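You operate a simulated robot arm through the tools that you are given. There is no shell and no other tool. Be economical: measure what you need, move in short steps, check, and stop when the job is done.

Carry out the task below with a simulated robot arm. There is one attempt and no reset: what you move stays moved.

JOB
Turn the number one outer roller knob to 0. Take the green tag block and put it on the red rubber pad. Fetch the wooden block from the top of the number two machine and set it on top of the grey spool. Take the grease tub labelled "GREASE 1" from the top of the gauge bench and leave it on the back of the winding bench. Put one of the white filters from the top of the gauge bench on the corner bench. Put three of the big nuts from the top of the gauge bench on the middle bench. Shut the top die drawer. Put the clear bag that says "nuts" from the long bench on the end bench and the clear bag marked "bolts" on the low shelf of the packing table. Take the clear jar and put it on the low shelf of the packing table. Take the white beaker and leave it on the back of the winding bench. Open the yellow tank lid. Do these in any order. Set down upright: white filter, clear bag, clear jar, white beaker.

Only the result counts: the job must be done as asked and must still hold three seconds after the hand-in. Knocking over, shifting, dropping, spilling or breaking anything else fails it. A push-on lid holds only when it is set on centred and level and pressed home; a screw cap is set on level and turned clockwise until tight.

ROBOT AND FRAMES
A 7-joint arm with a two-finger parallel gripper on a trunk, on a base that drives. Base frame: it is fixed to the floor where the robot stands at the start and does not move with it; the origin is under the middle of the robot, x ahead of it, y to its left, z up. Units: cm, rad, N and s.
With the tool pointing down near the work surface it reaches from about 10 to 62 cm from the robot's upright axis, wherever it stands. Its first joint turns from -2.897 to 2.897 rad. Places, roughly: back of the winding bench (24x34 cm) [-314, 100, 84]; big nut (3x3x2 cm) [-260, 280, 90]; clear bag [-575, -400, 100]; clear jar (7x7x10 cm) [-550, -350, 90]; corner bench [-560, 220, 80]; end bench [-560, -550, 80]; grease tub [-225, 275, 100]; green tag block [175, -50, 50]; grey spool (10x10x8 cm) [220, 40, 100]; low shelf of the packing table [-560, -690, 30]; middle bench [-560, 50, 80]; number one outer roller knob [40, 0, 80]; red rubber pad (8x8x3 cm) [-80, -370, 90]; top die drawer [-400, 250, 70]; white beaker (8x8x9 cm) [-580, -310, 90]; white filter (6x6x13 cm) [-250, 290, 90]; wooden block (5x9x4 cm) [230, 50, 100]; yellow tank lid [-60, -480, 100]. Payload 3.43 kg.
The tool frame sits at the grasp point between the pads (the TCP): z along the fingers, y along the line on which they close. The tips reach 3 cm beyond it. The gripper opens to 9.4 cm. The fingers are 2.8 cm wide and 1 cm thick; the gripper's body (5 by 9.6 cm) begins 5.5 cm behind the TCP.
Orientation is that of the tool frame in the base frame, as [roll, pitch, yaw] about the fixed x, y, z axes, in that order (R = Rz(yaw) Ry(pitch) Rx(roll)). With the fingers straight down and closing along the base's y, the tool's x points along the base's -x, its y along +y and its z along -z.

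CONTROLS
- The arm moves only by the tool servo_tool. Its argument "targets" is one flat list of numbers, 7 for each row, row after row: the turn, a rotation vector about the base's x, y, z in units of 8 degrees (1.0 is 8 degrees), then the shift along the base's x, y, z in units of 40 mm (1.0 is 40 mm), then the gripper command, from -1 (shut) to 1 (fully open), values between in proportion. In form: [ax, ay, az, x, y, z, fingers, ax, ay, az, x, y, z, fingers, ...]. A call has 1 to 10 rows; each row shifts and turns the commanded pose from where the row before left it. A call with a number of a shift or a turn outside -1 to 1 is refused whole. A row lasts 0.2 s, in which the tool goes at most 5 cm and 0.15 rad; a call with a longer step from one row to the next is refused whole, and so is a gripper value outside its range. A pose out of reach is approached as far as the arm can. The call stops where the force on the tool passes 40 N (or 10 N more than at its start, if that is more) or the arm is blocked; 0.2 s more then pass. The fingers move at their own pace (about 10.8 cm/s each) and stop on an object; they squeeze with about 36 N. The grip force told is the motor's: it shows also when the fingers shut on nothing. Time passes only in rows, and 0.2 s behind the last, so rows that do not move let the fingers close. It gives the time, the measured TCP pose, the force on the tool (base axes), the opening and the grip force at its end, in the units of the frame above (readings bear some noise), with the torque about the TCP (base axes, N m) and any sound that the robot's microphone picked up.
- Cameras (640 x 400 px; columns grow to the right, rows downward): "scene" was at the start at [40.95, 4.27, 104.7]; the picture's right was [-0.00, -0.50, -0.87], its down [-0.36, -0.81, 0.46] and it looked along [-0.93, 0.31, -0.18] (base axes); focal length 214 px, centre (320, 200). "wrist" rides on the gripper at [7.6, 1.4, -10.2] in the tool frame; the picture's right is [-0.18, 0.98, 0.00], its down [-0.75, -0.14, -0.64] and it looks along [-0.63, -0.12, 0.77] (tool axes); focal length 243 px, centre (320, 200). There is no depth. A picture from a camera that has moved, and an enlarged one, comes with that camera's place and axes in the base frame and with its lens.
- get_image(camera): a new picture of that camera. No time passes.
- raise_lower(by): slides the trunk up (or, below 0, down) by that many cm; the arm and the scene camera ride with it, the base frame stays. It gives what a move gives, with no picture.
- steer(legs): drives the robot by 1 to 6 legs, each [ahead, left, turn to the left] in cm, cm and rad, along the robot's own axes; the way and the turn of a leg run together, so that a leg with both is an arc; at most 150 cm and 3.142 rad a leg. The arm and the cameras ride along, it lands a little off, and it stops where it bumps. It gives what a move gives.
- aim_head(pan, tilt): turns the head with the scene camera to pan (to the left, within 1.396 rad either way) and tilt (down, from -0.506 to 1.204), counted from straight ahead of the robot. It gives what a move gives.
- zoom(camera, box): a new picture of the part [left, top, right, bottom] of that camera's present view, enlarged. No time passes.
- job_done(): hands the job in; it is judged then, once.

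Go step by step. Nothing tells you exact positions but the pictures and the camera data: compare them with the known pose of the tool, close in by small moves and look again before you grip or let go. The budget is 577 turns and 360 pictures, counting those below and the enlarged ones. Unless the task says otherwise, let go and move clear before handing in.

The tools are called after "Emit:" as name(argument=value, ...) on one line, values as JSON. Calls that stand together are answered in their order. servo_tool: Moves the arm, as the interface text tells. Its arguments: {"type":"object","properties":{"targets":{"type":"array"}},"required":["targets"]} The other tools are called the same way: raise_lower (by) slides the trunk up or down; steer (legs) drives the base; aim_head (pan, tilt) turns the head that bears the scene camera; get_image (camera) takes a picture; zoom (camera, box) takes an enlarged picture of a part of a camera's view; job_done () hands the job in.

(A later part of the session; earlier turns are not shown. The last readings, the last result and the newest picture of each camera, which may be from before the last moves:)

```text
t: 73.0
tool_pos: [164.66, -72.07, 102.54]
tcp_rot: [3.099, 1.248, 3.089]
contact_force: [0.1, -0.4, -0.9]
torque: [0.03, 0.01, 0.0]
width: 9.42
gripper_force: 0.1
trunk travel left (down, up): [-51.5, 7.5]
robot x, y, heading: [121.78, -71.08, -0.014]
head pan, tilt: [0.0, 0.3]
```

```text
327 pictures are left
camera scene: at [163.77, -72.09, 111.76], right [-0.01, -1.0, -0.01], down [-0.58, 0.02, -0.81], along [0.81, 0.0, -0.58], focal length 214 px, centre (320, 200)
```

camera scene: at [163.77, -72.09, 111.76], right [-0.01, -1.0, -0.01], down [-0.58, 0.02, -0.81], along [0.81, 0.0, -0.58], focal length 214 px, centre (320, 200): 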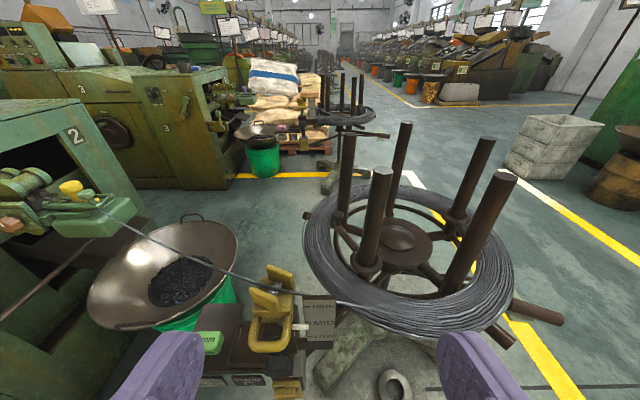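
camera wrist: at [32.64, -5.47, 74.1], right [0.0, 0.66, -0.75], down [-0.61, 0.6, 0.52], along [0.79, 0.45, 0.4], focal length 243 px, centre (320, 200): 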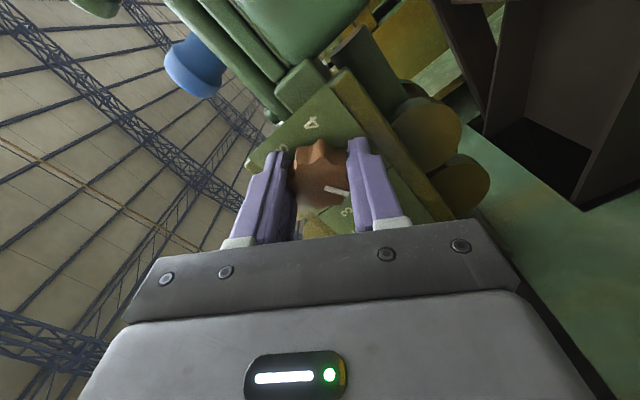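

The green tag lies on the brown tray lower left. Zoom in.

Emit:
zoom(camera="scene", box=[140, 250, 380, 400])

Emit:
get_image(camera="wrist")

```text
2.67 times, centred on (260, 325) of scene
camera zoom: at [163.77, -72.09, 111.76], right [-0.01, -1.0, -0.01], down [-0.58, 0.02, -0.81], along [0.81, 0.0, -0.58], focal length 572 px, centre (480, -133)
```

zoom: 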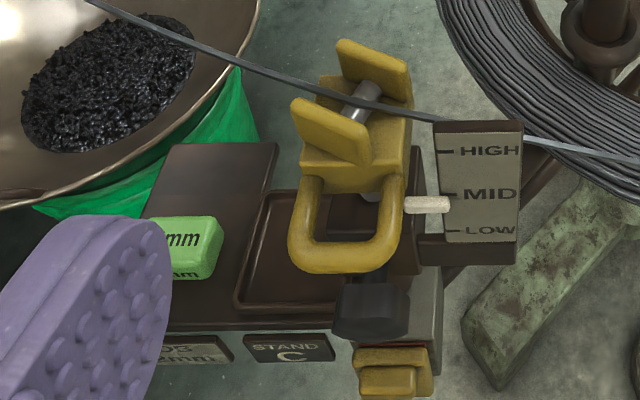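

```text
325 pictures are left
camera wrist: at [152.43, -70.21, 98.59], right [0.07, 0.98, 0.19], down [-0.37, -0.15, 0.92], along [0.93, -0.13, 0.35], focal length 243 px, centre (320, 200)
```

wrist: 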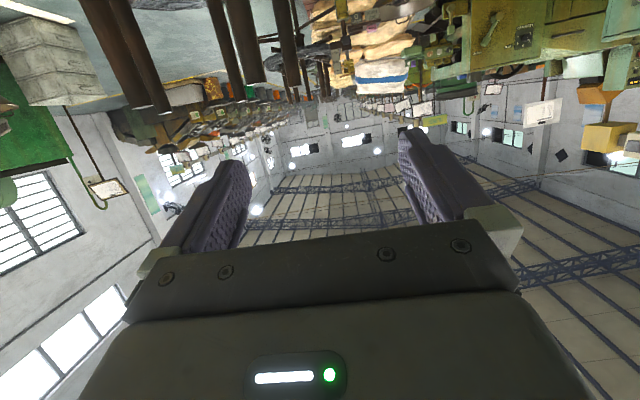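

Pitch the tool down, moving over the tray, and look with both cameras.

Emit:
servo_tool(targets=[0, 0.99, 0, 0, 0.3, 0, 1, 0, 0.99, 0, 0, 0.3, 0, 1, 0, 0.99, 0, 0, 0.6, 0, 1, 0, 0.99, 0, 0, 0.6, 0, 1, 0, 0.99, 0, 0, 0.6, 0, 1, 0, 0.99, 0, 0, 0.6, 0, 1, 0, 0.99, 0, 0, 0.6, 0, 1, 0, 0.99, 0, 0, 0.6, 0, 1, 0, 0.99, 0, 0, 0.6, 0, 1, 0, 0, 0, 0, 0, 0, 1])

Emit:
aim_head(pan=0, tilt=0.1)

Emit:
get_image(camera="scene")

Emit:
get_image(camera="wrist")

```text
t: 75.2
tool_pos: [164.45, -52.69, 102.67]
tcp_rot: [-3.135, 0.005, 3.125]
contact_force: [0.3, 0.1, -1.2]
torque: [0.01, -0.03, 0.02]
width: 9.39
gripper_force: 0.1
trunk travel left (down, up): [-51.5, 7.5]
robot x, y, heading: [121.92, -71.49, -0.014]
head pan, tilt: [0.0, 0.3]
```

```text
t: 76.0
tool_pos: [164.48, -52.63, 102.65]
tcp_rot: [-3.135, 0.003, 3.127]
contact_force: [-1.2, -0.1, 0.9]
torque: [0.0, 0.03, 0.07]
width: 9.38
gripper_force: 0.1
trunk travel left (down, up): [-51.5, 7.5]
robot x, y, heading: [121.87, -71.33, -0.017]
head pan, tilt: [0.0, 0.099]
```

```text
324 pictures are left
camera scene: at [174.66, -52.88, 106.75], right [-0.02, -1.0, 0.01], down [-1.0, 0.02, 0.1], along [-0.1, -0.01, -1.0], focal length 214 px, centre (320, 200)
```

scene: 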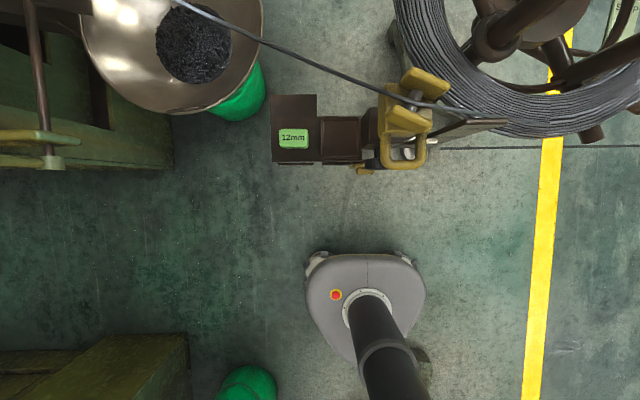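

```text
323 pictures are left
camera wrist: at [156.87, -50.97, 112.88], right [0.2, 0.98, -0.01], down [0.75, -0.15, 0.65], along [0.63, -0.13, -0.76], focal length 243 px, centre (320, 200)
```

wrist: 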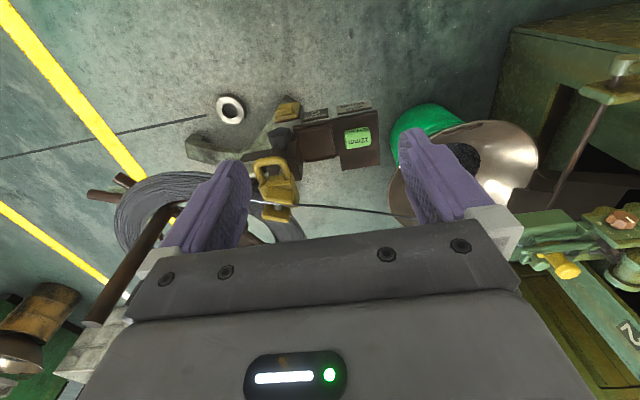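

Triangulation puts the tag top at (183.4, −47.8, 60). Zoom once for its size and surroundings.

Emit:
zoom(camera="scene", box=[250, 80, 410, 180])

```text
4.00 times, centred on (330, 130) of scene
camera zoom: at [174.66, -52.88, 106.75], right [-0.02, -1.0, 0.01], down [-1.0, 0.02, 0.1], along [-0.1, -0.01, -1.0], focal length 858 px, centre (280, 480)
```

zoom: 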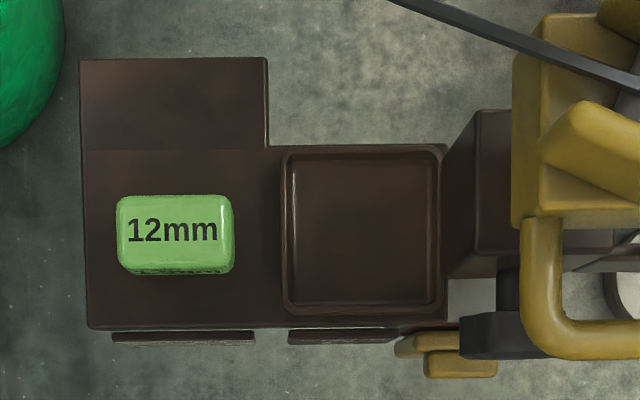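

It's 6.4 × 3.9 cm. I'll drive 14 cm closer (slowly under the tray is free floor) and move above the tag.

Emit:
steer(legs=[[14, 0, 0.015]])

Emit:
servo_tool(targets=[0, 0, 0, 0.6, 0.5, -1, 0.7, 0, 0, 0, 0.6, 0.5, -1, 0.7, 0, 0, 0, 0, 0.2, -1, 0.7, 0, 0, 0, 0, 0, -1, 0.7, 0, 0, 0, 0, 0, -1, 0.7, 0, 0, 0, 0, 0, -1, 0.7, 0, 0, 0, 0, 0, -1, 0.7, 0, 0, 0, 0, 0, 0, 0.7])

Emit:
get_image(camera="wrist")

Emit:
get_image(camera="scene")

```text
t: 77.3
tool_pos: [178.41, -52.28, 102.7]
tcp_rot: [-3.134, 0.004, 3.139]
contact_force: [0.2, 0.5, -0.3]
torque: [-0.02, 0.04, -0.02]
width: 9.41
gripper_force: 0.1
trunk travel left (down, up): [-51.5, 7.5]
robot x, y, heading: [136.14, -71.3, -0.0]
head pan, tilt: [0.0, 0.099]
```

```text
refused: row 1 steps farther than a row can; nothing moved
```

```text
321 pictures are left
camera wrist: at [170.74, -50.57, 112.82], right [0.19, 0.98, -0.01], down [0.75, -0.14, 0.65], along [0.63, -0.13, -0.76], focal length 243 px, centre (320, 200)
```

wrist: 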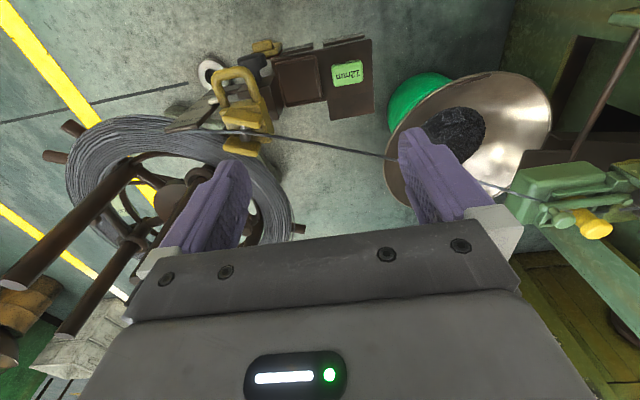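

```text
320 pictures are left
camera scene: at [188.56, -52.23, 106.67], right [0.0, -1.0, 0.01], down [-1.0, 0.0, 0.1], along [-0.1, -0.01, -1.0], focal length 214 px, centre (320, 200)
```

scene: 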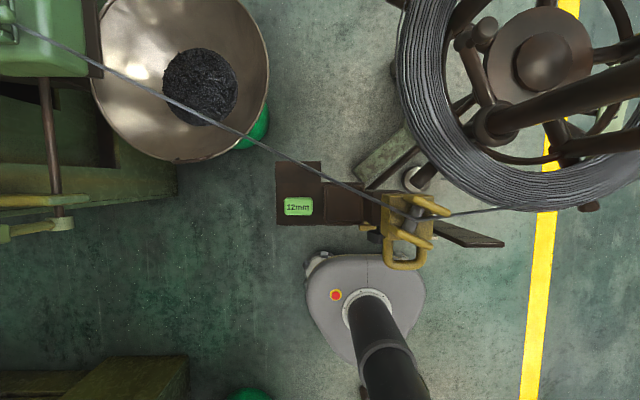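

The wire passes only ~6 cm beyond the tag, so I'll come in tilted 40° from my side. First move to a pre-grasp and look.

Emit:
servo_tool(targets=[0, -1, 0, -0.2, 0.2, -0.9, 0.7, 0, -1, 0, -0.2, 0.2, -0.9, 0.7, 0, -1, 0, -0.2, 0.2, -0.9, 0.7, 0, -1, 0, -0.2, 0.2, -0.9, 0.7, 0, -1, 0, 0, 0.2, -0.9, 0.7, 0, 0, 0, 0, 0.1, -0.9, 0.7, 0, 0, 0, 0, 0, -0.9, 0.7, 0, 0, 0, 0, 0, 0, 0.7])

Emit:
get_image(camera="scene")

Emit:
get_image(camera="wrist")

```text
t: 79.1
tool_pos: [175.29, -47.82, 81.21]
tcp_rot: [-3.137, 0.703, 3.139]
contact_force: [-0.2, -0.2, 0.0]
torque: [0.0, 0.01, -0.04]
width: 7.99
gripper_force: 0.2
out of reach, approached as far as the arm can: row 7
trunk travel left (down, up): [-51.5, 7.5]
robot x, y, heading: [135.69, -71.33, 0.001]
head pan, tilt: [0.0, 0.099]
```

```text
319 pictures are left
camera scene: at [180.55, -47.95, 90.83], right [-0.01, -1.0, 0.0], down [-0.82, 0.0, -0.57], along [0.57, -0.01, -0.82], focal length 214 px, centre (320, 200)
```

scene: 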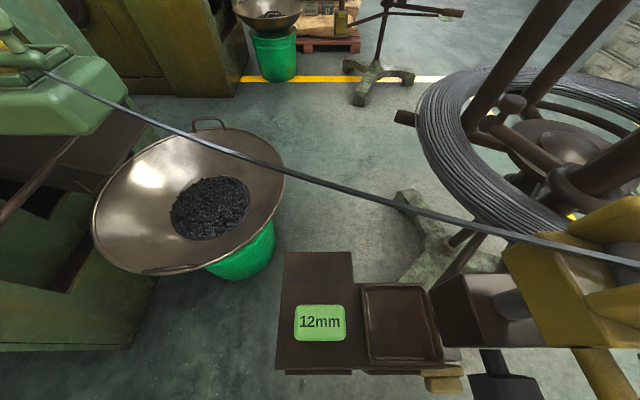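

```text
318 pictures are left
camera wrist: at [162.78, -46.29, 84.06], right [0.15, 0.98, 0.11], down [0.16, -0.14, 0.98], along [0.98, -0.12, -0.18], focal length 243 px, centre (320, 200)
```

wrist: 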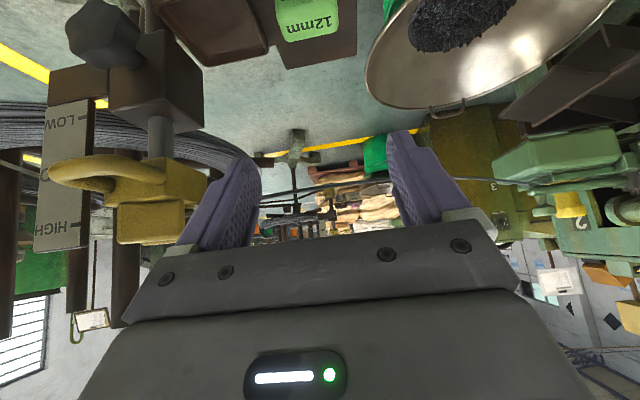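

Lower the trunk to bring the hand down; target x≈181.8, y≈−48.2.

Emit:
raise_lower(by=-14)

Emit:
servo_tool(targets=[0, 0, 0, 0.6, -0.08, 0, 0.7, 0, 0, 0, 0.6, 0, 0, 0.7, 0, 0, 0, 0, 0, 0, 0.7])

Emit:
get_image(camera="scene")

Emit:
get_image(camera="wrist")

```text
t: 80.8
tool_pos: [175.28, -47.9, 67.22]
tcp_rot: [-3.135, 0.704, 3.139]
contact_force: [0.4, -0.1, 0.2]
torque: [0.03, 0.01, 0.02]
width: 8.01
gripper_force: 0.1
trunk travel left (down, up): [-37.5, 21.5]
robot x, y, heading: [135.9, -71.41, -0.0]
head pan, tilt: [0.0, 0.099]
```

```text
t: 81.6
tool_pos: [180.07, -48.2, 67.26]
tcp_rot: [-3.136, 0.704, 3.138]
contact_force: [0.2, 0.3, 0.1]
torque: [-0.01, 0.01, -0.01]
width: 8.0
gripper_force: 0.0
trunk travel left (down, up): [-37.5, 21.5]
robot x, y, heading: [136.22, -71.96, -0.002]
head pan, tilt: [0.0, 0.099]
```

```text
317 pictures are left
camera scene: at [185.37, -48.19, 76.81], right [-0.01, -1.0, 0.0], down [-0.82, 0.0, -0.57], along [0.57, -0.01, -0.82], focal length 214 px, centre (320, 200)
```

scene: 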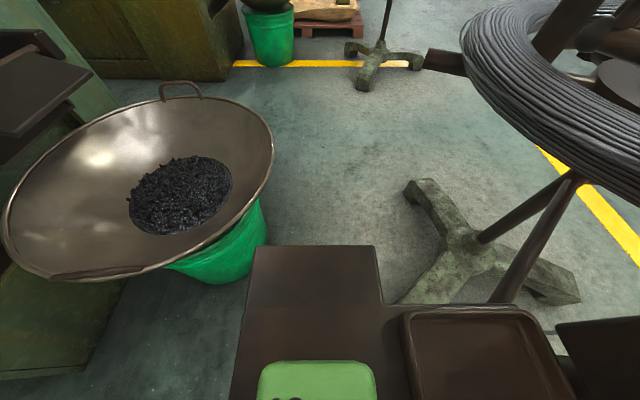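

```text
316 pictures are left
camera wrist: at [167.6, -46.52, 70.03], right [0.15, 0.98, 0.12], down [0.16, -0.14, 0.98], along [0.98, -0.13, -0.18], focal length 243 px, centre (320, 200)
```

wrist: 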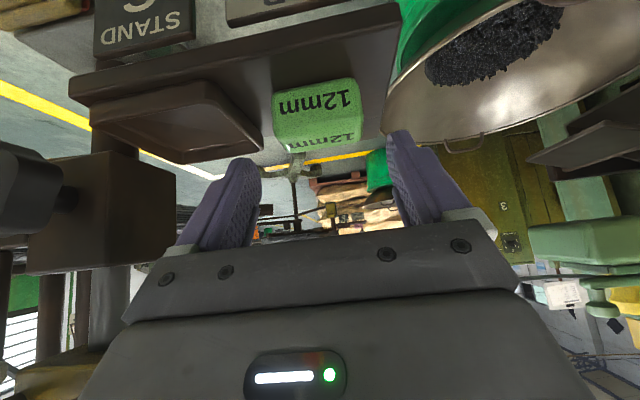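

Re-triangulated: the tag's top is nearer z 62.8 with the tray at ~59.8. Descend to TCP z 63.5 and close.

Emit:
servo_tool(targets=[0, 0, 0, 0.1, 0, -0.5, 0.7, 0, 0, 0, 0.2, 0, -0.42, 0.7, 0, 0, 0, 0, 0, 0, 0.7])

Emit:
get_image(camera="wrist")

```text
t: 82.4
tool_pos: [180.06, -48.18, 67.14]
tcp_rot: [-3.136, 0.704, 3.139]
contact_force: [0.3, -0.5, 0.5]
torque: [0.02, -0.01, -0.02]
width: 7.99
gripper_force: 0.2
out of reach, approached as far as the arm can: row 1, 2
trunk travel left (down, up): [-37.5, 21.5]
robot x, y, heading: [135.77, -71.5, -0.001]
head pan, tilt: [0.0, 0.099]
```

```text
315 pictures are left
camera wrist: at [167.59, -46.54, 70.02], right [0.15, 0.98, 0.12], down [0.16, -0.14, 0.98], along [0.98, -0.13, -0.18], focal length 243 px, centre (320, 200)
```

wrist: 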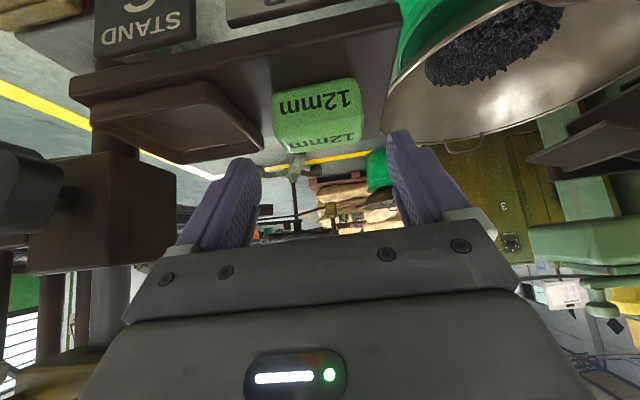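

The arm is at its limit; use trunk and base for the last centimetres.

Emit:
steer(legs=[[1.4, 0, 0]])

Emit:
raise_lower(by=-3)

Emit:
get_image(camera="wrist")

```text
t: 83.1
tool_pos: [181.52, -48.16, 67.21]
tcp_rot: [-3.136, 0.702, 3.138]
contact_force: [0.3, 0.1, -0.9]
torque: [0.0, 0.01, 0.01]
width: 8.01
gripper_force: 0.1
trunk travel left (down, up): [-37.5, 21.5]
robot x, y, heading: [137.37, -71.32, 0.002]
head pan, tilt: [0.0, 0.099]
```

```text
t: 83.9
tool_pos: [181.43, -48.12, 64.16]
tcp_rot: [-3.135, 0.703, 3.137]
contact_force: [-0.3, -0.1, 0.2]
torque: [-0.01, -0.01, -0.01]
width: 7.97
gripper_force: 0.1
trunk travel left (down, up): [-34.5, 24.5]
robot x, y, heading: [137.63, -71.54, 0.003]
head pan, tilt: [0.0, 0.099]
```

```text
314 pictures are left
camera wrist: at [169.01, -46.54, 67.03], right [0.15, 0.98, 0.12], down [0.16, -0.14, 0.98], along [0.98, -0.13, -0.18], focal length 243 px, centre (320, 200)
```

wrist: 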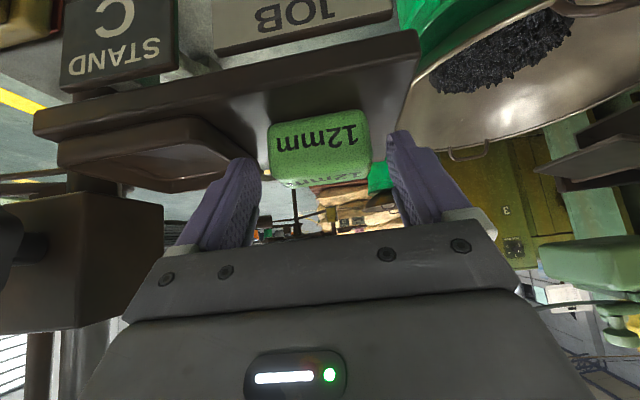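

The tag sits between the fingers. Close, then lift by trunk.

Emit:
servo_tool(targets=[0, 0, 0, 0, 0, 0, -1, 0, 0, 0, 0, 0, 0, -1, 0, 0, 0, 0, 0, 0, -1])

Emit:
raise_lower(by=5)

Emit:
get_image(camera="wrist")

```text
t: 84.7
tool_pos: [181.51, -48.09, 64.28]
tcp_rot: [-3.138, 0.704, 3.139]
contact_force: [0.1, 0.0, 2.2]
torque: [0.0, -0.02, 0.02]
width: 5.72
gripper_force: 35.6
trunk travel left (down, up): [-34.5, 24.5]
robot x, y, heading: [137.37, -71.49, 0.003]
head pan, tilt: [0.0, 0.099]
```

```text
t: 85.6
tool_pos: [181.49, -48.32, 69.17]
tcp_rot: [-3.138, 0.701, 3.139]
contact_force: [0.5, 0.8, -0.6]
torque: [0.01, 0.03, 0.02]
width: 5.72
gripper_force: 35.7
trunk travel left (down, up): [-39.5, 19.5]
robot x, y, heading: [137.69, -71.52, -0.0]
head pan, tilt: [0.0, 0.099]
```

```text
313 pictures are left
camera wrist: at [169.01, -46.54, 72.01], right [0.15, 0.98, 0.12], down [0.16, -0.14, 0.98], along [0.98, -0.13, -0.18], focal length 243 px, centre (320, 200)
```

wrist: 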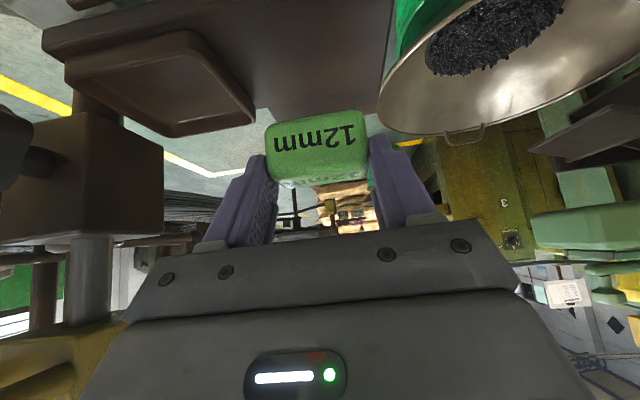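

Holding the tag. Back away from the wire, then raise and head for the aisle.

Emit:
steer(legs=[[-14, 0, 0]])

Emit:
raise_lower(by=19)

Emit:
servo_tool(targets=[0, 0, 0, -0.5, -0.5, 0.7, -1, 0, 0, 0, -0.5, -0.5, 0.7, -1, 0, 0, 0, -0.5, -0.5, 0.7, -1, 0, 0, 0, -0.5, -0.8, 0.5, -1, 0, 0, 0, 0, -0.8, 0.5, -1, 0, 0, 0, 0, -0.8, 0.5, -1, 0, 0, 0, 0, -0.8, 0, -1, 0, 0, 0, 0, -0.8, 0, -1, 0, 0, 0, 0, 0, 0, -1])

Emit:
steer(legs=[[0, -120, 0]])

```text
t: 86.9
tool_pos: [167.52, -47.95, 69.26]
tcp_rot: [-3.136, 0.702, -3.14]
contact_force: [-0.4, -0.3, -1.1]
torque: [0.0, 0.0, -0.01]
width: 5.73
gripper_force: 36.2
trunk travel left (down, up): [-39.5, 19.5]
robot x, y, heading: [123.29, -71.28, 0.002]
head pan, tilt: [0.0, 0.099]
```

```text
t: 89.0
tool_pos: [167.57, -48.13, 88.14]
tcp_rot: [-3.137, 0.703, 3.141]
contact_force: [0.3, 0.5, -0.7]
torque: [-0.03, -0.01, -0.03]
width: 5.71
gripper_force: 36.0
trunk travel left (down, up): [-58.5, 0.5]
robot x, y, heading: [123.77, -71.22, 0.003]
head pan, tilt: [0.0, 0.099]
```

```text
t: 91.0
tool_pos: [159.24, -70.2, 102.42]
tcp_rot: [-3.137, 0.7, 3.141]
contact_force: [0.4, -0.5, -0.8]
torque: [-0.03, 0.04, 0.0]
width: 5.73
gripper_force: 35.5
trunk travel left (down, up): [-58.5, 0.5]
robot x, y, heading: [123.31, -71.05, 0.005]
head pan, tilt: [0.0, 0.099]
```

```text
t: 97.1
tool_pos: [159.32, -191.45, 102.41]
tcp_rot: [-3.136, 0.702, 3.137]
contact_force: [-0.8, 0.1, -0.5]
torque: [0.02, 0.02, -0.01]
width: 5.69
gripper_force: 36.2
trunk travel left (down, up): [-58.5, 0.5]
robot x, y, heading: [123.48, -192.27, -0.0]
head pan, tilt: [0.0, 0.099]
```

In the aisle. Drive back along the cleared stretch and turn to face −y to find the red pad.

Emit:
steer(legs=[[-145, 0, 0], [0, 0, -1.5708]])

Emit:
aim_head(pan=0, tilt=-0.45)

Emit:
get_image(camera="scene")

Emit:
aim_head(pan=-1.0, tilt=-0.1)

Emit:
get_image(camera="scene")

```text
t: 108.0
tool_pos: [-17.7, -227.53, 102.46]
tcp_rot: [-3.137, 0.703, 1.578]
contact_force: [-0.1, -1.1, 0.3]
torque: [-0.01, 0.03, 0.0]
width: 5.72
gripper_force: 36.0
trunk travel left (down, up): [-58.5, 0.5]
robot x, y, heading: [-19.13, -191.72, -1.562]
head pan, tilt: [0.0, 0.099]
```

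```text
t: 109.0
tool_pos: [-17.78, -227.58, 102.32]
tcp_rot: [-3.136, 0.705, 1.577]
contact_force: [0.2, -0.1, -0.2]
torque: [-0.01, 0.02, 0.03]
width: 5.74
gripper_force: 35.9
trunk travel left (down, up): [-58.5, 0.5]
robot x, y, heading: [-19.09, -191.84, -1.564]
head pan, tilt: [0.0, -0.45]
```

```text
312 pictures are left
camera scene: at [-17.59, -234.88, 116.69], right [-1.0, 0.0, 0.0], down [0.0, 0.41, -0.91], along [0.0, -0.91, -0.41], focal length 214 px, centre (320, 200)
```

scene: 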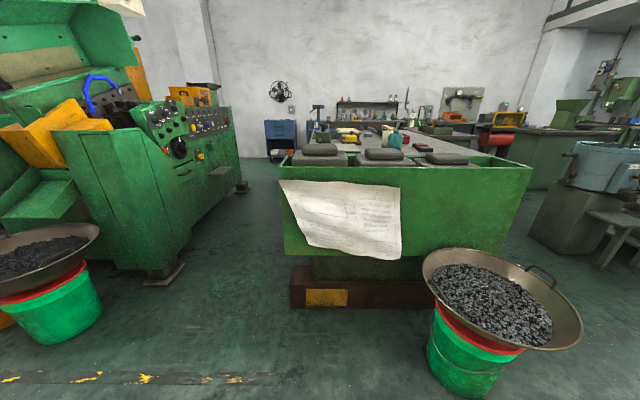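

```text
t: 110.3
tool_pos: [-17.65, -227.57, 102.41]
tcp_rot: [-3.136, 0.704, 1.578]
contact_force: [0.5, 0.0, -0.4]
torque: [0.0, 0.01, -0.01]
width: 5.71
gripper_force: 36.1
trunk travel left (down, up): [-58.5, 0.5]
robot x, y, heading: [-18.93, -191.62, -1.566]
head pan, tilt: [-1.0, -0.099]
```

```text
311 pictures are left
camera scene: at [-24.93, -231.29, 116.69], right [-0.54, 0.54, 0.64], down [-0.09, 0.72, -0.68], along [-0.84, -0.43, -0.34], focal length 214 px, centre (320, 200)
```

scene: 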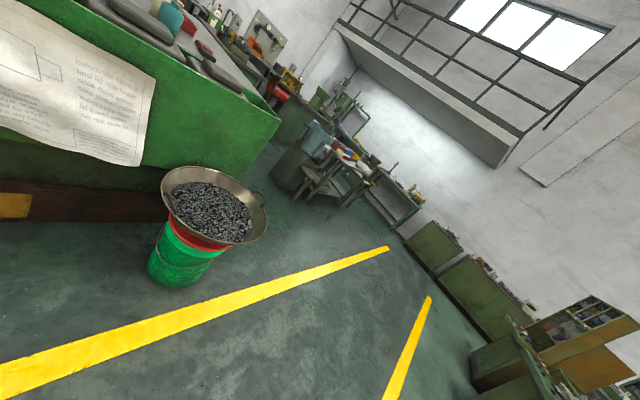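

The small red item at (424,148) in the front view matches the pad's place. Zoom on it.

Emit:
aim_head(pan=0, tilt=-0.45)

Emit:
zoom(camera="scene", box=[280, 90, 540, 252])

Emit:
zoom(camera="scene", box=[480, 50, 640, 150])

```text
t: 111.5
tool_pos: [-17.8, -227.46, 102.57]
tcp_rot: [-3.136, 0.704, 1.578]
contact_force: [-0.8, -0.1, -0.3]
torque: [0.03, 0.01, 0.03]
width: 5.7
gripper_force: 36.3
trunk travel left (down, up): [-58.5, 0.5]
robot x, y, heading: [-19.23, -191.57, -1.563]
head pan, tilt: [0.0, -0.45]
```

```text
2.46 times, centred on (410, 171) of scene
camera zoom: at [-17.6, -234.88, 116.7], right [-1.0, 0.0, 0.0], down [-0.01, 0.41, -0.91], along [0.0, -0.91, -0.41], focal length 528 px, centre (98, 271)
```

zoom: 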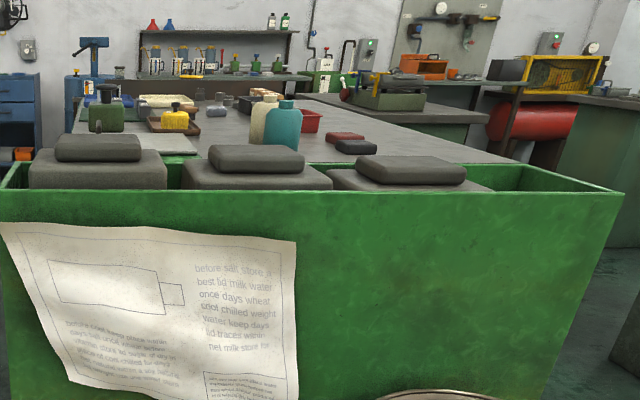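

```text
4.00 times, centred on (560, 100) of scene
camera zoom: at [-17.6, -234.88, 116.7], right [-1.0, 0.0, 0.0], down [-0.01, 0.41, -0.91], along [0.0, -0.91, -0.41], focal length 858 px, centre (-640, 600)
```

zoom: 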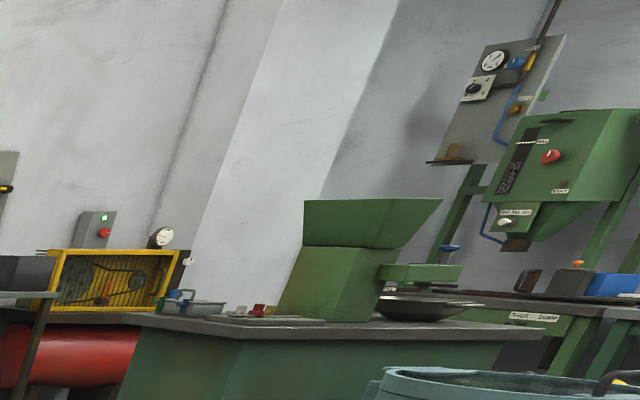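

The pad is next to a black pad on the bench behind the green bin; I can reach it from the open floor at x ≈ −145. Slide along the aisle to there and look.

Emit:
steer(legs=[[0, -128, 0]])

Emit:
get_image(camera="scene")

```text
t: 118.0
tool_pos: [-146.23, -229.5, 102.48]
tcp_rot: [-3.136, 0.704, 1.59]
contact_force: [-0.6, 0.2, -0.6]
torque: [-0.02, 0.01, 0.03]
width: 5.71
gripper_force: 36.7
trunk travel left (down, up): [-58.5, 0.5]
robot x, y, heading: [-148.04, -194.08, -1.548]
head pan, tilt: [0.0, -0.45]
```

```text
308 pictures are left
camera scene: at [-146.03, -236.83, 116.7], right [-1.0, -0.02, 0.0], down [-0.01, 0.41, -0.91], along [0.01, -0.91, -0.41], focal length 214 px, centre (320, 200)
```

scene: 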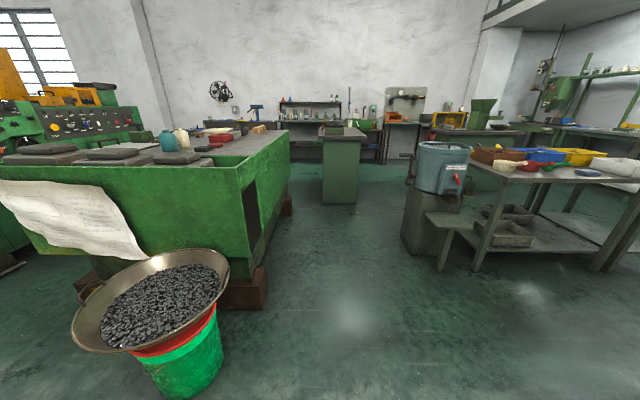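

The bench's near side edge is at x ≈ −105. Raise the hand, drive down to y ≈ −368 and turn to face the bench.

Emit:
servo_tool(targets=[0, 0, 0, 0, 0, 0.8, -1, 0, 0, 0, 0, 0, 0.8, -1, 0, 0, 0, 0, 0, 0, -1])

Emit:
steer(legs=[[87, 0, -0.022], [85, 2, 0], [0, 0, 1.5708]])

Emit:
aim_head(pan=0, tilt=-0.2)

Emit:
get_image(camera="scene")

```text
t: 118.8
tool_pos: [-146.17, -229.59, 108.89]
tcp_rot: [-3.136, 0.705, 1.589]
contact_force: [0.7, -0.1, 0.0]
torque: [-0.02, -0.02, -0.01]
width: 5.72
gripper_force: 35.8
trunk travel left (down, up): [-58.5, 0.5]
robot x, y, heading: [-148.1, -193.5, -1.549]
head pan, tilt: [0.0, -0.45]
```

```text
t: 131.3
tool_pos: [-112.2, -364.01, 108.73]
tcp_rot: [-3.137, 0.703, 3.115]
contact_force: [-0.1, 0.3, -0.6]
torque: [0.0, 0.02, 0.0]
width: 5.68
gripper_force: 36.0
trunk travel left (down, up): [-58.5, 0.5]
robot x, y, heading: [-148.21, -364.31, -0.019]
head pan, tilt: [0.0, -0.45]
```

```text
t: 132.1
tool_pos: [-112.45, -364.11, 108.76]
tcp_rot: [-3.136, 0.704, 3.113]
contact_force: [-0.7, -0.5, -0.3]
torque: [0.06, 0.01, -0.03]
width: 5.67
gripper_force: 36.0
trunk travel left (down, up): [-58.5, 0.5]
robot x, y, heading: [-148.29, -363.96, -0.026]
head pan, tilt: [0.0, -0.201]
```

```text
307 pictures are left
camera scene: at [-105.6, -364.27, 120.83], right [-0.03, -1.0, 0.0], down [-0.62, 0.02, -0.79], along [0.79, -0.03, -0.62], focal length 214 px, centre (320, 200)
```

scene: 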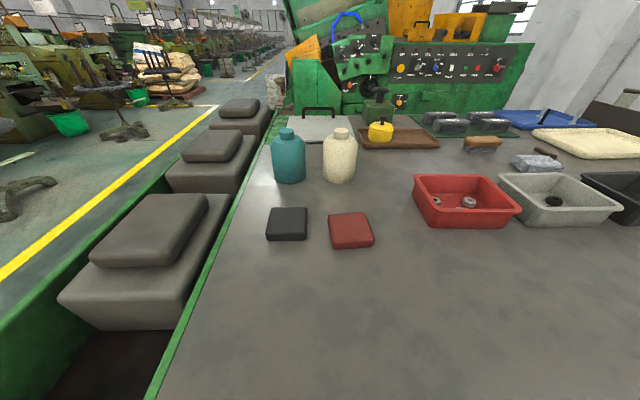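

The red pad is clear at about (−76, −371). Drive 12 cm closer, then move the tag above it.

Emit:
steer(legs=[[12, 0, 0.022]])

Emit:
servo_tool(targets=[0, 0, 0, 0.9, -0.5, 0, -1, 0, 0, 0, 0.9, -0.5, 0, -1, 0, 0, 0, 0.9, -0.5, 0, -1, 0, 0, 0, 0.9, 0, 0, -1, 0, 0, 0, 0, 0, 0, -1])

Emit:
aim_head(pan=0, tilt=0.2)

Emit:
get_image(camera="scene")

Emit:
get_image(camera="wrist")

```text
t: 133.3
tool_pos: [-100.29, -363.6, 108.78]
tcp_rot: [-3.137, 0.701, 3.134]
contact_force: [-0.2, -0.2, -0.7]
torque: [0.0, 0.02, 0.01]
width: 5.7
gripper_force: 35.8
trunk travel left (down, up): [-58.5, 0.5]
robot x, y, heading: [-136.54, -364.58, 0.0]
head pan, tilt: [0.0, -0.201]
```

```text
t: 134.5
tool_pos: [-85.9, -369.58, 108.81]
tcp_rot: [-3.137, 0.704, 3.135]
contact_force: [0.6, -0.3, -1.0]
torque: [-0.02, 0.0, 0.03]
width: 5.68
gripper_force: 36.0
trunk travel left (down, up): [-58.5, 0.5]
robot x, y, heading: [-135.81, -364.45, -0.005]
head pan, tilt: [0.0, -0.201]
```

```text
t: 135.4
tool_pos: [-85.91, -369.62, 108.73]
tcp_rot: [-3.137, 0.702, 3.136]
contact_force: [-0.9, -0.6, -0.6]
torque: [0.0, -0.01, -0.02]
width: 5.7
gripper_force: 36.4
trunk travel left (down, up): [-58.5, 0.5]
robot x, y, heading: [-136.19, -364.1, -0.008]
head pan, tilt: [0.0, 0.201]
```

```text
306 pictures are left
camera scene: at [-81.28, -369.6, 117.68], right [-0.01, -1.0, 0.0], down [-0.88, 0.01, -0.48], along [0.48, -0.01, -0.88], focal length 214 px, centre (320, 200)
```

scene: 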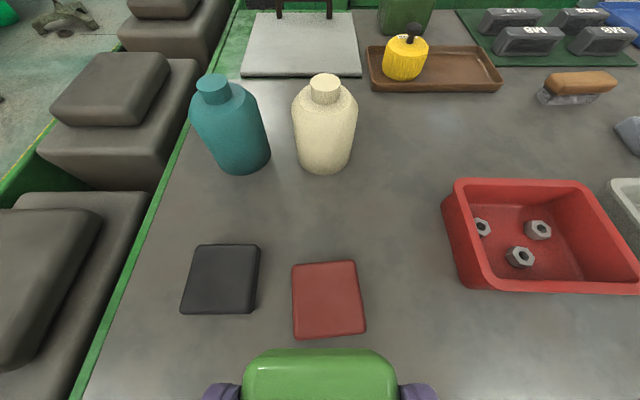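

```text
305 pictures are left
camera wrist: at [-98.41, -367.87, 111.6], right [0.15, 0.98, 0.12], down [0.16, -0.14, 0.98], along [0.98, -0.13, -0.18], focal length 243 px, centre (320, 200)
```

wrist: 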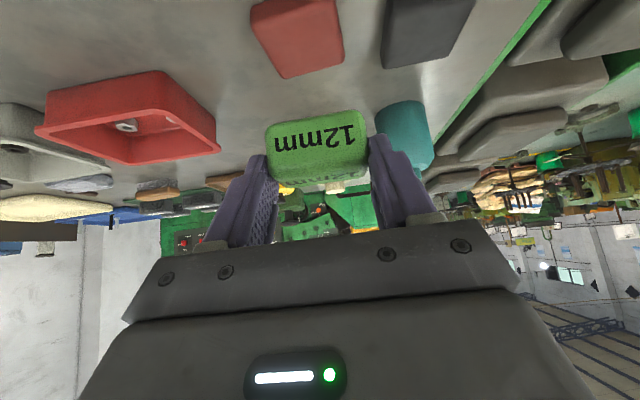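

Pad centre ≈ (−79.5, −370.6), top at z ≈ 93. Move over and down to 3 cm above, then check.

Emit:
servo_tool(targets=[0, 0, 0, 0.6, -0.12, -0.5, -1, 0, 0, 0, 0.6, -0.12, -0.5, -1, 0, 0, 0, 0, 0, -0.5, -1, 0, 0, 0, 0, 0, -0.5, -1, 0, 0, 0, 0, 0, 0, -1])

Emit:
get_image(camera="scene")

Emit:
get_image(camera="wrist")

```text
t: 136.6
tool_pos: [-81.1, -370.25, 100.67]
tcp_rot: [-3.137, 0.703, 3.134]
contact_force: [0.0, 0.3, -0.8]
torque: [0.02, 0.04, 0.0]
width: 5.7
gripper_force: 35.9
trunk travel left (down, up): [-58.5, 0.5]
robot x, y, heading: [-136.62, -364.14, -0.006]
head pan, tilt: [0.0, 0.201]
```

```text
304 pictures are left
camera scene: at [-76.45, -370.32, 109.63], right [-0.01, -1.0, 0.0], down [-0.88, 0.01, -0.48], along [0.48, -0.01, -0.88], focal length 214 px, centre (320, 200)
```

scene: 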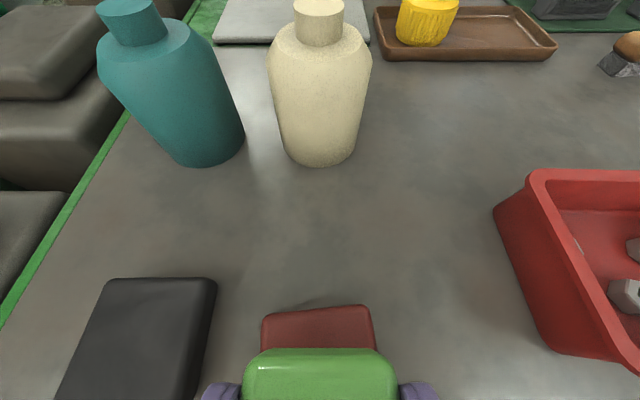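

```text
303 pictures are left
camera wrist: at [-93.57, -368.59, 103.55], right [0.15, 0.98, 0.12], down [0.16, -0.14, 0.98], along [0.98, -0.13, -0.18], focal length 243 px, centre (320, 200)
```

wrist: 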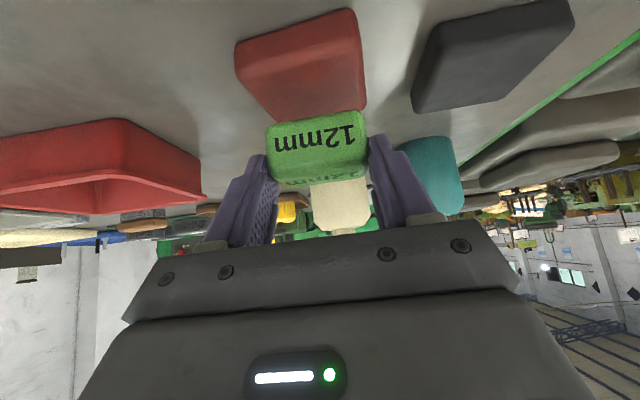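

Alignment looks right. Lower gently until contact.

Emit:
servo_tool(targets=[0, 0, 0, 0, 0, -0.2, -1, 0, 0, 0, 0, 0, -0.2, -1, 0, 0, 0, 0, 0, -0.15, -1, 0, 0, 0, 0, 0, -0.1, -1, 0, 0, 0, 0, 0, 0, -1])

Emit:
get_image(camera="wrist")

```text
t: 137.7
tool_pos: [-81.27, -370.44, 98.58]
tcp_rot: [-3.134, 0.714, 3.137]
contact_force: [-13.3, 1.5, 27.1]
torque: [0.24, 0.48, 0.05]
width: 5.68
gripper_force: 36.0
trunk travel left (down, up): [-58.5, 0.5]
robot x, y, heading: [-136.52, -364.4, -0.007]
head pan, tilt: [0.0, 0.201]
stopped in row 5: the force on the tool passed its limit at 41 N (the readings are from after the stop); the commanded pose is now the measured one
```

```text
302 pictures are left
camera wrist: at [-93.69, -368.69, 101.29], right [0.15, 0.98, 0.12], down [0.15, -0.14, 0.98], along [0.98, -0.13, -0.17], focal length 243 px, centre (320, 200)
```

wrist: 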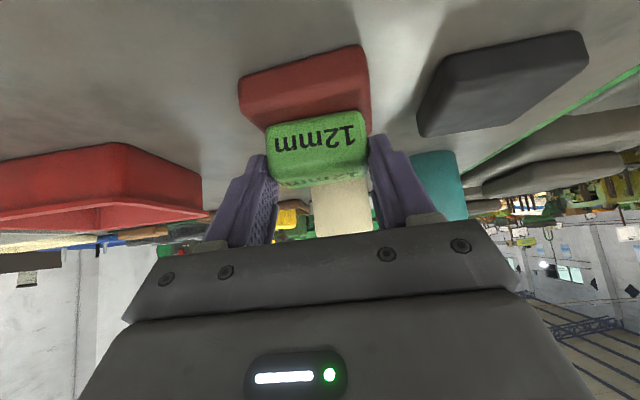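

Contact on the pad. Ease up slightly, release gradually and withdraw along the tool axis.

Emit:
servo_tool(targets=[0, 0, 0, 0, 0, 0.04, -1, 0, 0, 0, 0, 0, 0, 0.4, 0, 0, 0, 0, 0, 0, 0.7, 0, 0, 0, 0, 0, 0, 0.7])

Emit:
servo_tool(targets=[0, 0, 0, -0.25, 0, 0.3, 0.7, 0, 0, 0, -0.5, 0, 0.6, 0.7, 0, 0, 0, -0.5, 0, 0.6, 0.7, 0, 0, 0, -0.5, 0, 0.6, 0.7, 0, 0, 0, -0.5, 0, 0.6, 0.7, 0, 0, 0, 0, 0, 0, 0.7])

Emit:
get_image(camera="scene")

```text
t: 138.7
tool_pos: [-80.89, -370.46, 98.55]
tcp_rot: [-3.137, 0.711, 3.134]
contact_force: [0.2, 0.2, -0.7]
torque: [-0.02, 0.0, 0.02]
width: 8.0
gripper_force: 0.1
trunk travel left (down, up): [-58.5, 0.5]
robot x, y, heading: [-136.27, -364.58, -0.003]
head pan, tilt: [0.0, 0.201]
```

```text
t: 140.1
tool_pos: [-89.88, -370.43, 109.39]
tcp_rot: [-3.137, 0.71, 3.137]
contact_force: [0.0, 1.1, -0.3]
torque: [0.02, -0.02, -0.01]
width: 7.99
gripper_force: 0.1
trunk travel left (down, up): [-58.5, 0.5]
robot x, y, heading: [-136.24, -364.06, -0.001]
head pan, tilt: [0.0, 0.201]
```

```text
301 pictures are left
camera scene: at [-85.28, -370.52, 118.27], right [-0.01, -1.0, 0.0], down [-0.87, 0.01, -0.49], along [0.49, -0.01, -0.87], focal length 214 px, centre (320, 200)
```

scene: 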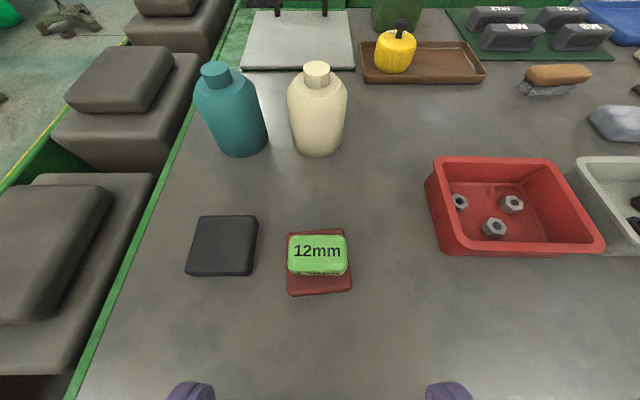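

The tag sits on the red pad. Next look right for the yellow tank lid near (−60, −480).

Emit:
aim_head(pan=-1.0, tilt=-0.3)

Emit:
get_image(camera="scene")

```text
t: 141.4
tool_pos: [-89.92, -370.44, 109.23]
tcp_rot: [-3.135, 0.71, 3.135]
contact_force: [0.2, -0.5, 0.6]
torque: [-0.02, 0.0, -0.02]
width: 7.97
gripper_force: 0.1
trunk travel left (down, up): [-58.5, 0.5]
robot x, y, heading: [-136.16, -364.56, -0.008]
head pan, tilt: [-1.0, -0.3]
```

```text
300 pictures are left
camera scene: at [-85.34, -377.11, 124.98], right [-0.55, -0.53, 0.64], down [-0.62, -0.25, -0.74], along [0.55, -0.81, -0.2], focal length 214 px, centre (320, 200)
```

scene: 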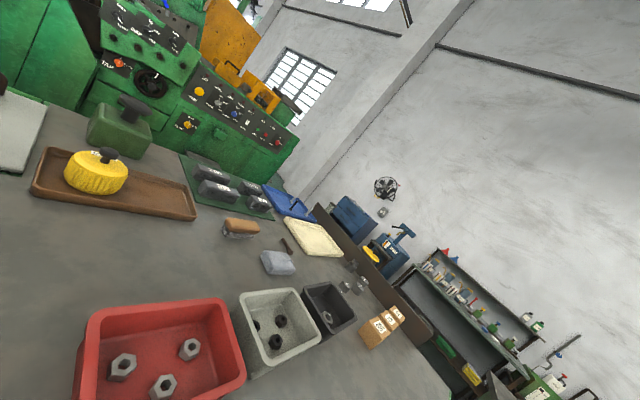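

Emit:
zoom(camera="scene", box=[290, 160, 530, 310])

```text
2.67 times, centred on (410, 235) of scene
camera zoom: at [-85.34, -377.11, 124.98], right [-0.55, -0.53, 0.64], down [-0.62, -0.25, -0.74], along [0.55, -0.81, -0.2], focal length 572 px, centre (80, 107)
```

zoom: 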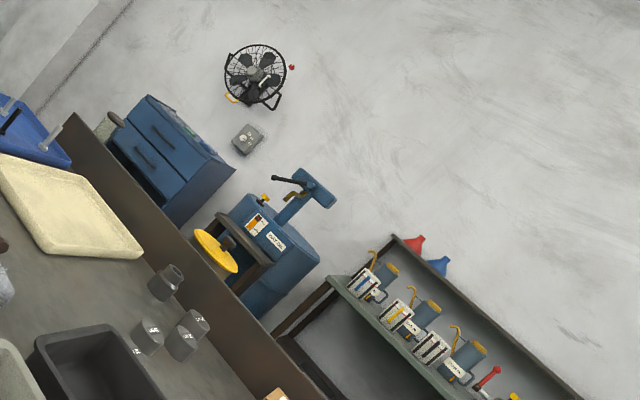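

The yellow round lid is on something behind the bench's back board. Pull the arm in and slide along the bench for a better view.

Emit:
servo_tool(targets=[0, 0, 0, -1, 0, 0.4, 0.7, 0, 0, 0, -0.8, 0, 0.4, 0.7, 0, 0, 0, 0, 0, 0, 0.7])

Emit:
steer(legs=[[-6, 0, 0], [0, -70, 0]])

Emit:
aim_head(pan=-0.6, tilt=-0.2)

Emit:
get_image(camera="scene")

```text
t: 142.2
tool_pos: [-97.27, -370.66, 112.51]
tcp_rot: [-3.136, 0.711, 3.138]
contact_force: [-0.5, 0.3, -0.1]
torque: [0.0, 0.02, -0.01]
width: 8.0
gripper_force: 0.1
trunk travel left (down, up): [-58.5, 0.5]
robot x, y, heading: [-136.28, -364.27, -0.002]
head pan, tilt: [-1.0, -0.3]
```

```text
t: 146.6
tool_pos: [-103.75, -440.04, 112.56]
tcp_rot: [-3.136, 0.712, 3.132]
contact_force: [-0.7, 0.1, 0.2]
torque: [-0.02, 0.04, -0.01]
width: 7.98
gripper_force: 0.1
trunk travel left (down, up): [-58.5, 0.5]
robot x, y, heading: [-142.72, -433.83, -0.004]
head pan, tilt: [-1.0, -0.3]
```

```text
t: 147.5
tool_pos: [-103.72, -440.0, 112.5]
tcp_rot: [-3.135, 0.71, 3.134]
contact_force: [-0.2, 0.0, -0.6]
torque: [0.0, -0.02, -0.01]
width: 7.99
gripper_force: 0.1
trunk travel left (down, up): [-58.5, 0.5]
robot x, y, heading: [-142.88, -433.52, -0.012]
head pan, tilt: [-0.6, -0.201]
```

```text
298 pictures are left
camera scene: at [-98.08, -444.7, 125.67], right [-0.38, -0.82, 0.43], down [-0.64, -0.11, -0.76], along [0.67, -0.56, -0.48], focal length 214 px, centre (320, 200)
```

scene: 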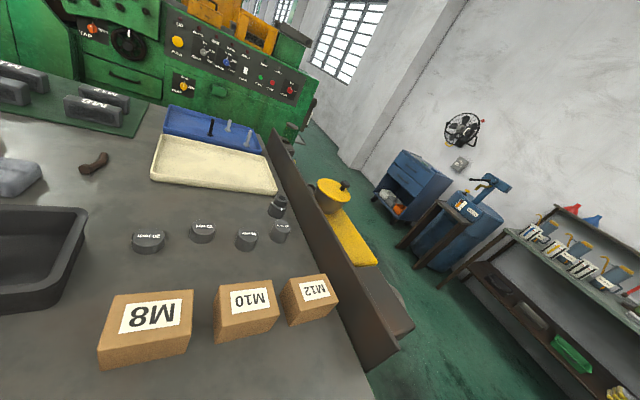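

Emit:
zoom(camera="scene", box=[260, 140, 420, 290])

Emit:
aim_head(pan=-1.3, tilt=0.0)

Emit:
get_image(camera="scene")

```text
2.67 times, centred on (340, 215) of scene
camera zoom: at [-98.08, -444.7, 125.67], right [-0.38, -0.82, 0.43], down [-0.64, -0.11, -0.76], along [0.67, -0.56, -0.48], focal length 572 px, centre (267, 160)
```

zoom: 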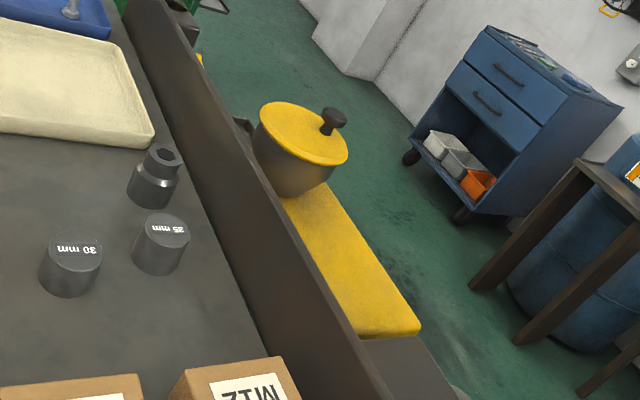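

```text
t: 148.5
tool_pos: [-103.73, -440.03, 112.64]
tcp_rot: [-3.137, 0.71, 3.133]
contact_force: [0.6, -0.2, -0.2]
torque: [-0.02, 0.01, -0.01]
width: 7.96
gripper_force: 0.0
trunk travel left (down, up): [-58.5, 0.5]
robot x, y, heading: [-142.44, -433.72, -0.007]
head pan, tilt: [-1.3, 0.0]
```

```text
296 pictures are left
camera scene: at [-102.35, -448.59, 127.92], right [-0.63, -0.26, 0.73], down [-0.76, 0.01, -0.65], along [0.16, -0.97, -0.2], focal length 214 px, centre (320, 200)
```

scene: 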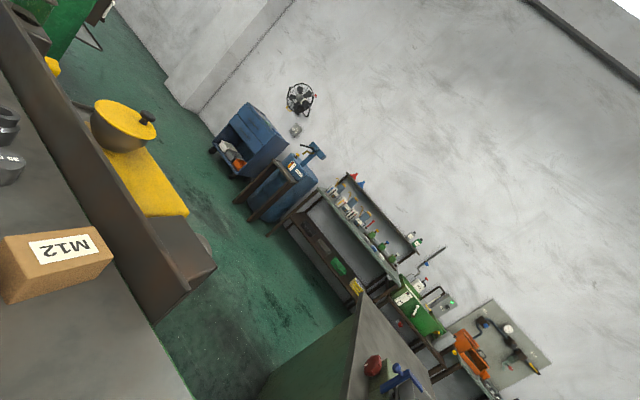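

I'll turn to face −y to judge the passage behind the bench.

Emit:
steer(legs=[[0, 0, -1.56]])

Emit:
aim_head(pan=0.2, tilt=0.0)

Emit:
get_image(camera="scene")

```text
t: 152.7
tool_pos: [-147.78, -472.78, 112.48]
tcp_rot: [-3.136, 0.711, 1.588]
contact_force: [0.2, -0.3, 0.0]
torque: [-0.01, 0.01, 0.0]
width: 7.99
gripper_force: 0.1
trunk travel left (down, up): [-58.5, 0.5]
robot x, y, heading: [-142.8, -433.6, -1.55]
head pan, tilt: [-1.3, 0.0]
```

```text
t: 154.3
tool_pos: [-147.85, -472.72, 112.49]
tcp_rot: [-3.137, 0.709, 1.592]
contact_force: [0.6, 0.5, -1.0]
torque: [-0.01, -0.01, 0.0]
width: 7.99
gripper_force: 0.1
trunk travel left (down, up): [-58.5, 0.5]
robot x, y, heading: [-142.61, -434.03, -1.551]
head pan, tilt: [0.201, 0.0]
```

```text
295 pictures are left
camera scene: at [-145.87, -478.38, 123.02], right [-0.98, -0.15, -0.15], down [-0.01, 0.76, -0.65], along [0.21, -0.64, -0.74], focal length 214 px, centre (320, 200)
```

scene: 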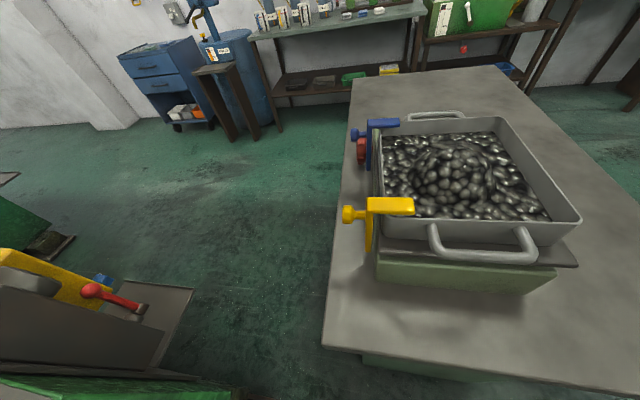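

The passage beside the cabinet is too narrow (~45 cm); the gap at the far end of the bench (x ≈ 0–85) is wider. I'll go around that way.

Emit:
steer(legs=[[-115, 0, 0], [-113, 0, -0.02], [0, 95, 0], [0, 95, 0]])

Emit:
aim_head(pan=0, tilt=-0.3)

Emit:
get_image(camera="scene")

```text
t: 174.7
tool_pos: [41.22, -253.42, 112.59]
tcp_rot: [-3.136, 0.71, 1.533]
contact_force: [-0.3, 0.3, 0.3]
torque: [-0.01, 0.0, -0.02]
width: 8.01
gripper_force: 0.0
trunk travel left (down, up): [-58.5, 0.5]
robot x, y, heading: [48.89, -214.95, -1.609]
head pan, tilt: [0.201, 0.0]
```

```text
t: 175.5
tool_pos: [41.22, -253.44, 112.42]
tcp_rot: [-3.136, 0.71, 1.53]
contact_force: [0.0, 0.6, -0.7]
torque: [0.0, 0.03, -0.03]
width: 7.98
gripper_force: 0.0
trunk travel left (down, up): [-58.5, 0.5]
robot x, y, heading: [48.73, -214.79, -1.61]
head pan, tilt: [0.0, -0.3]
```

```text
294 pictures are left
camera scene: at [41.01, -260.36, 125.41], right [-1.0, 0.04, 0.0], down [0.02, 0.53, -0.85], along [-0.04, -0.85, -0.53], focal length 214 px, centre (320, 200)
```

scene: 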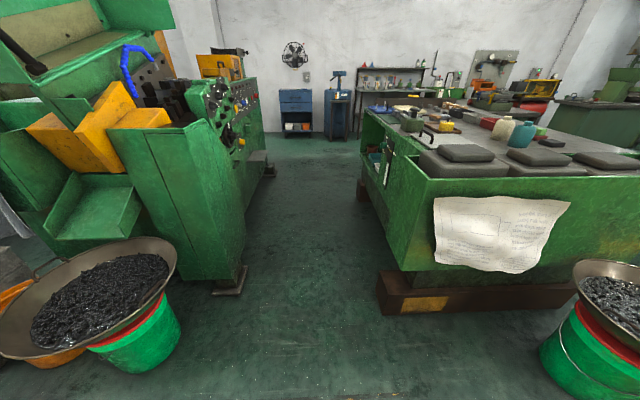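

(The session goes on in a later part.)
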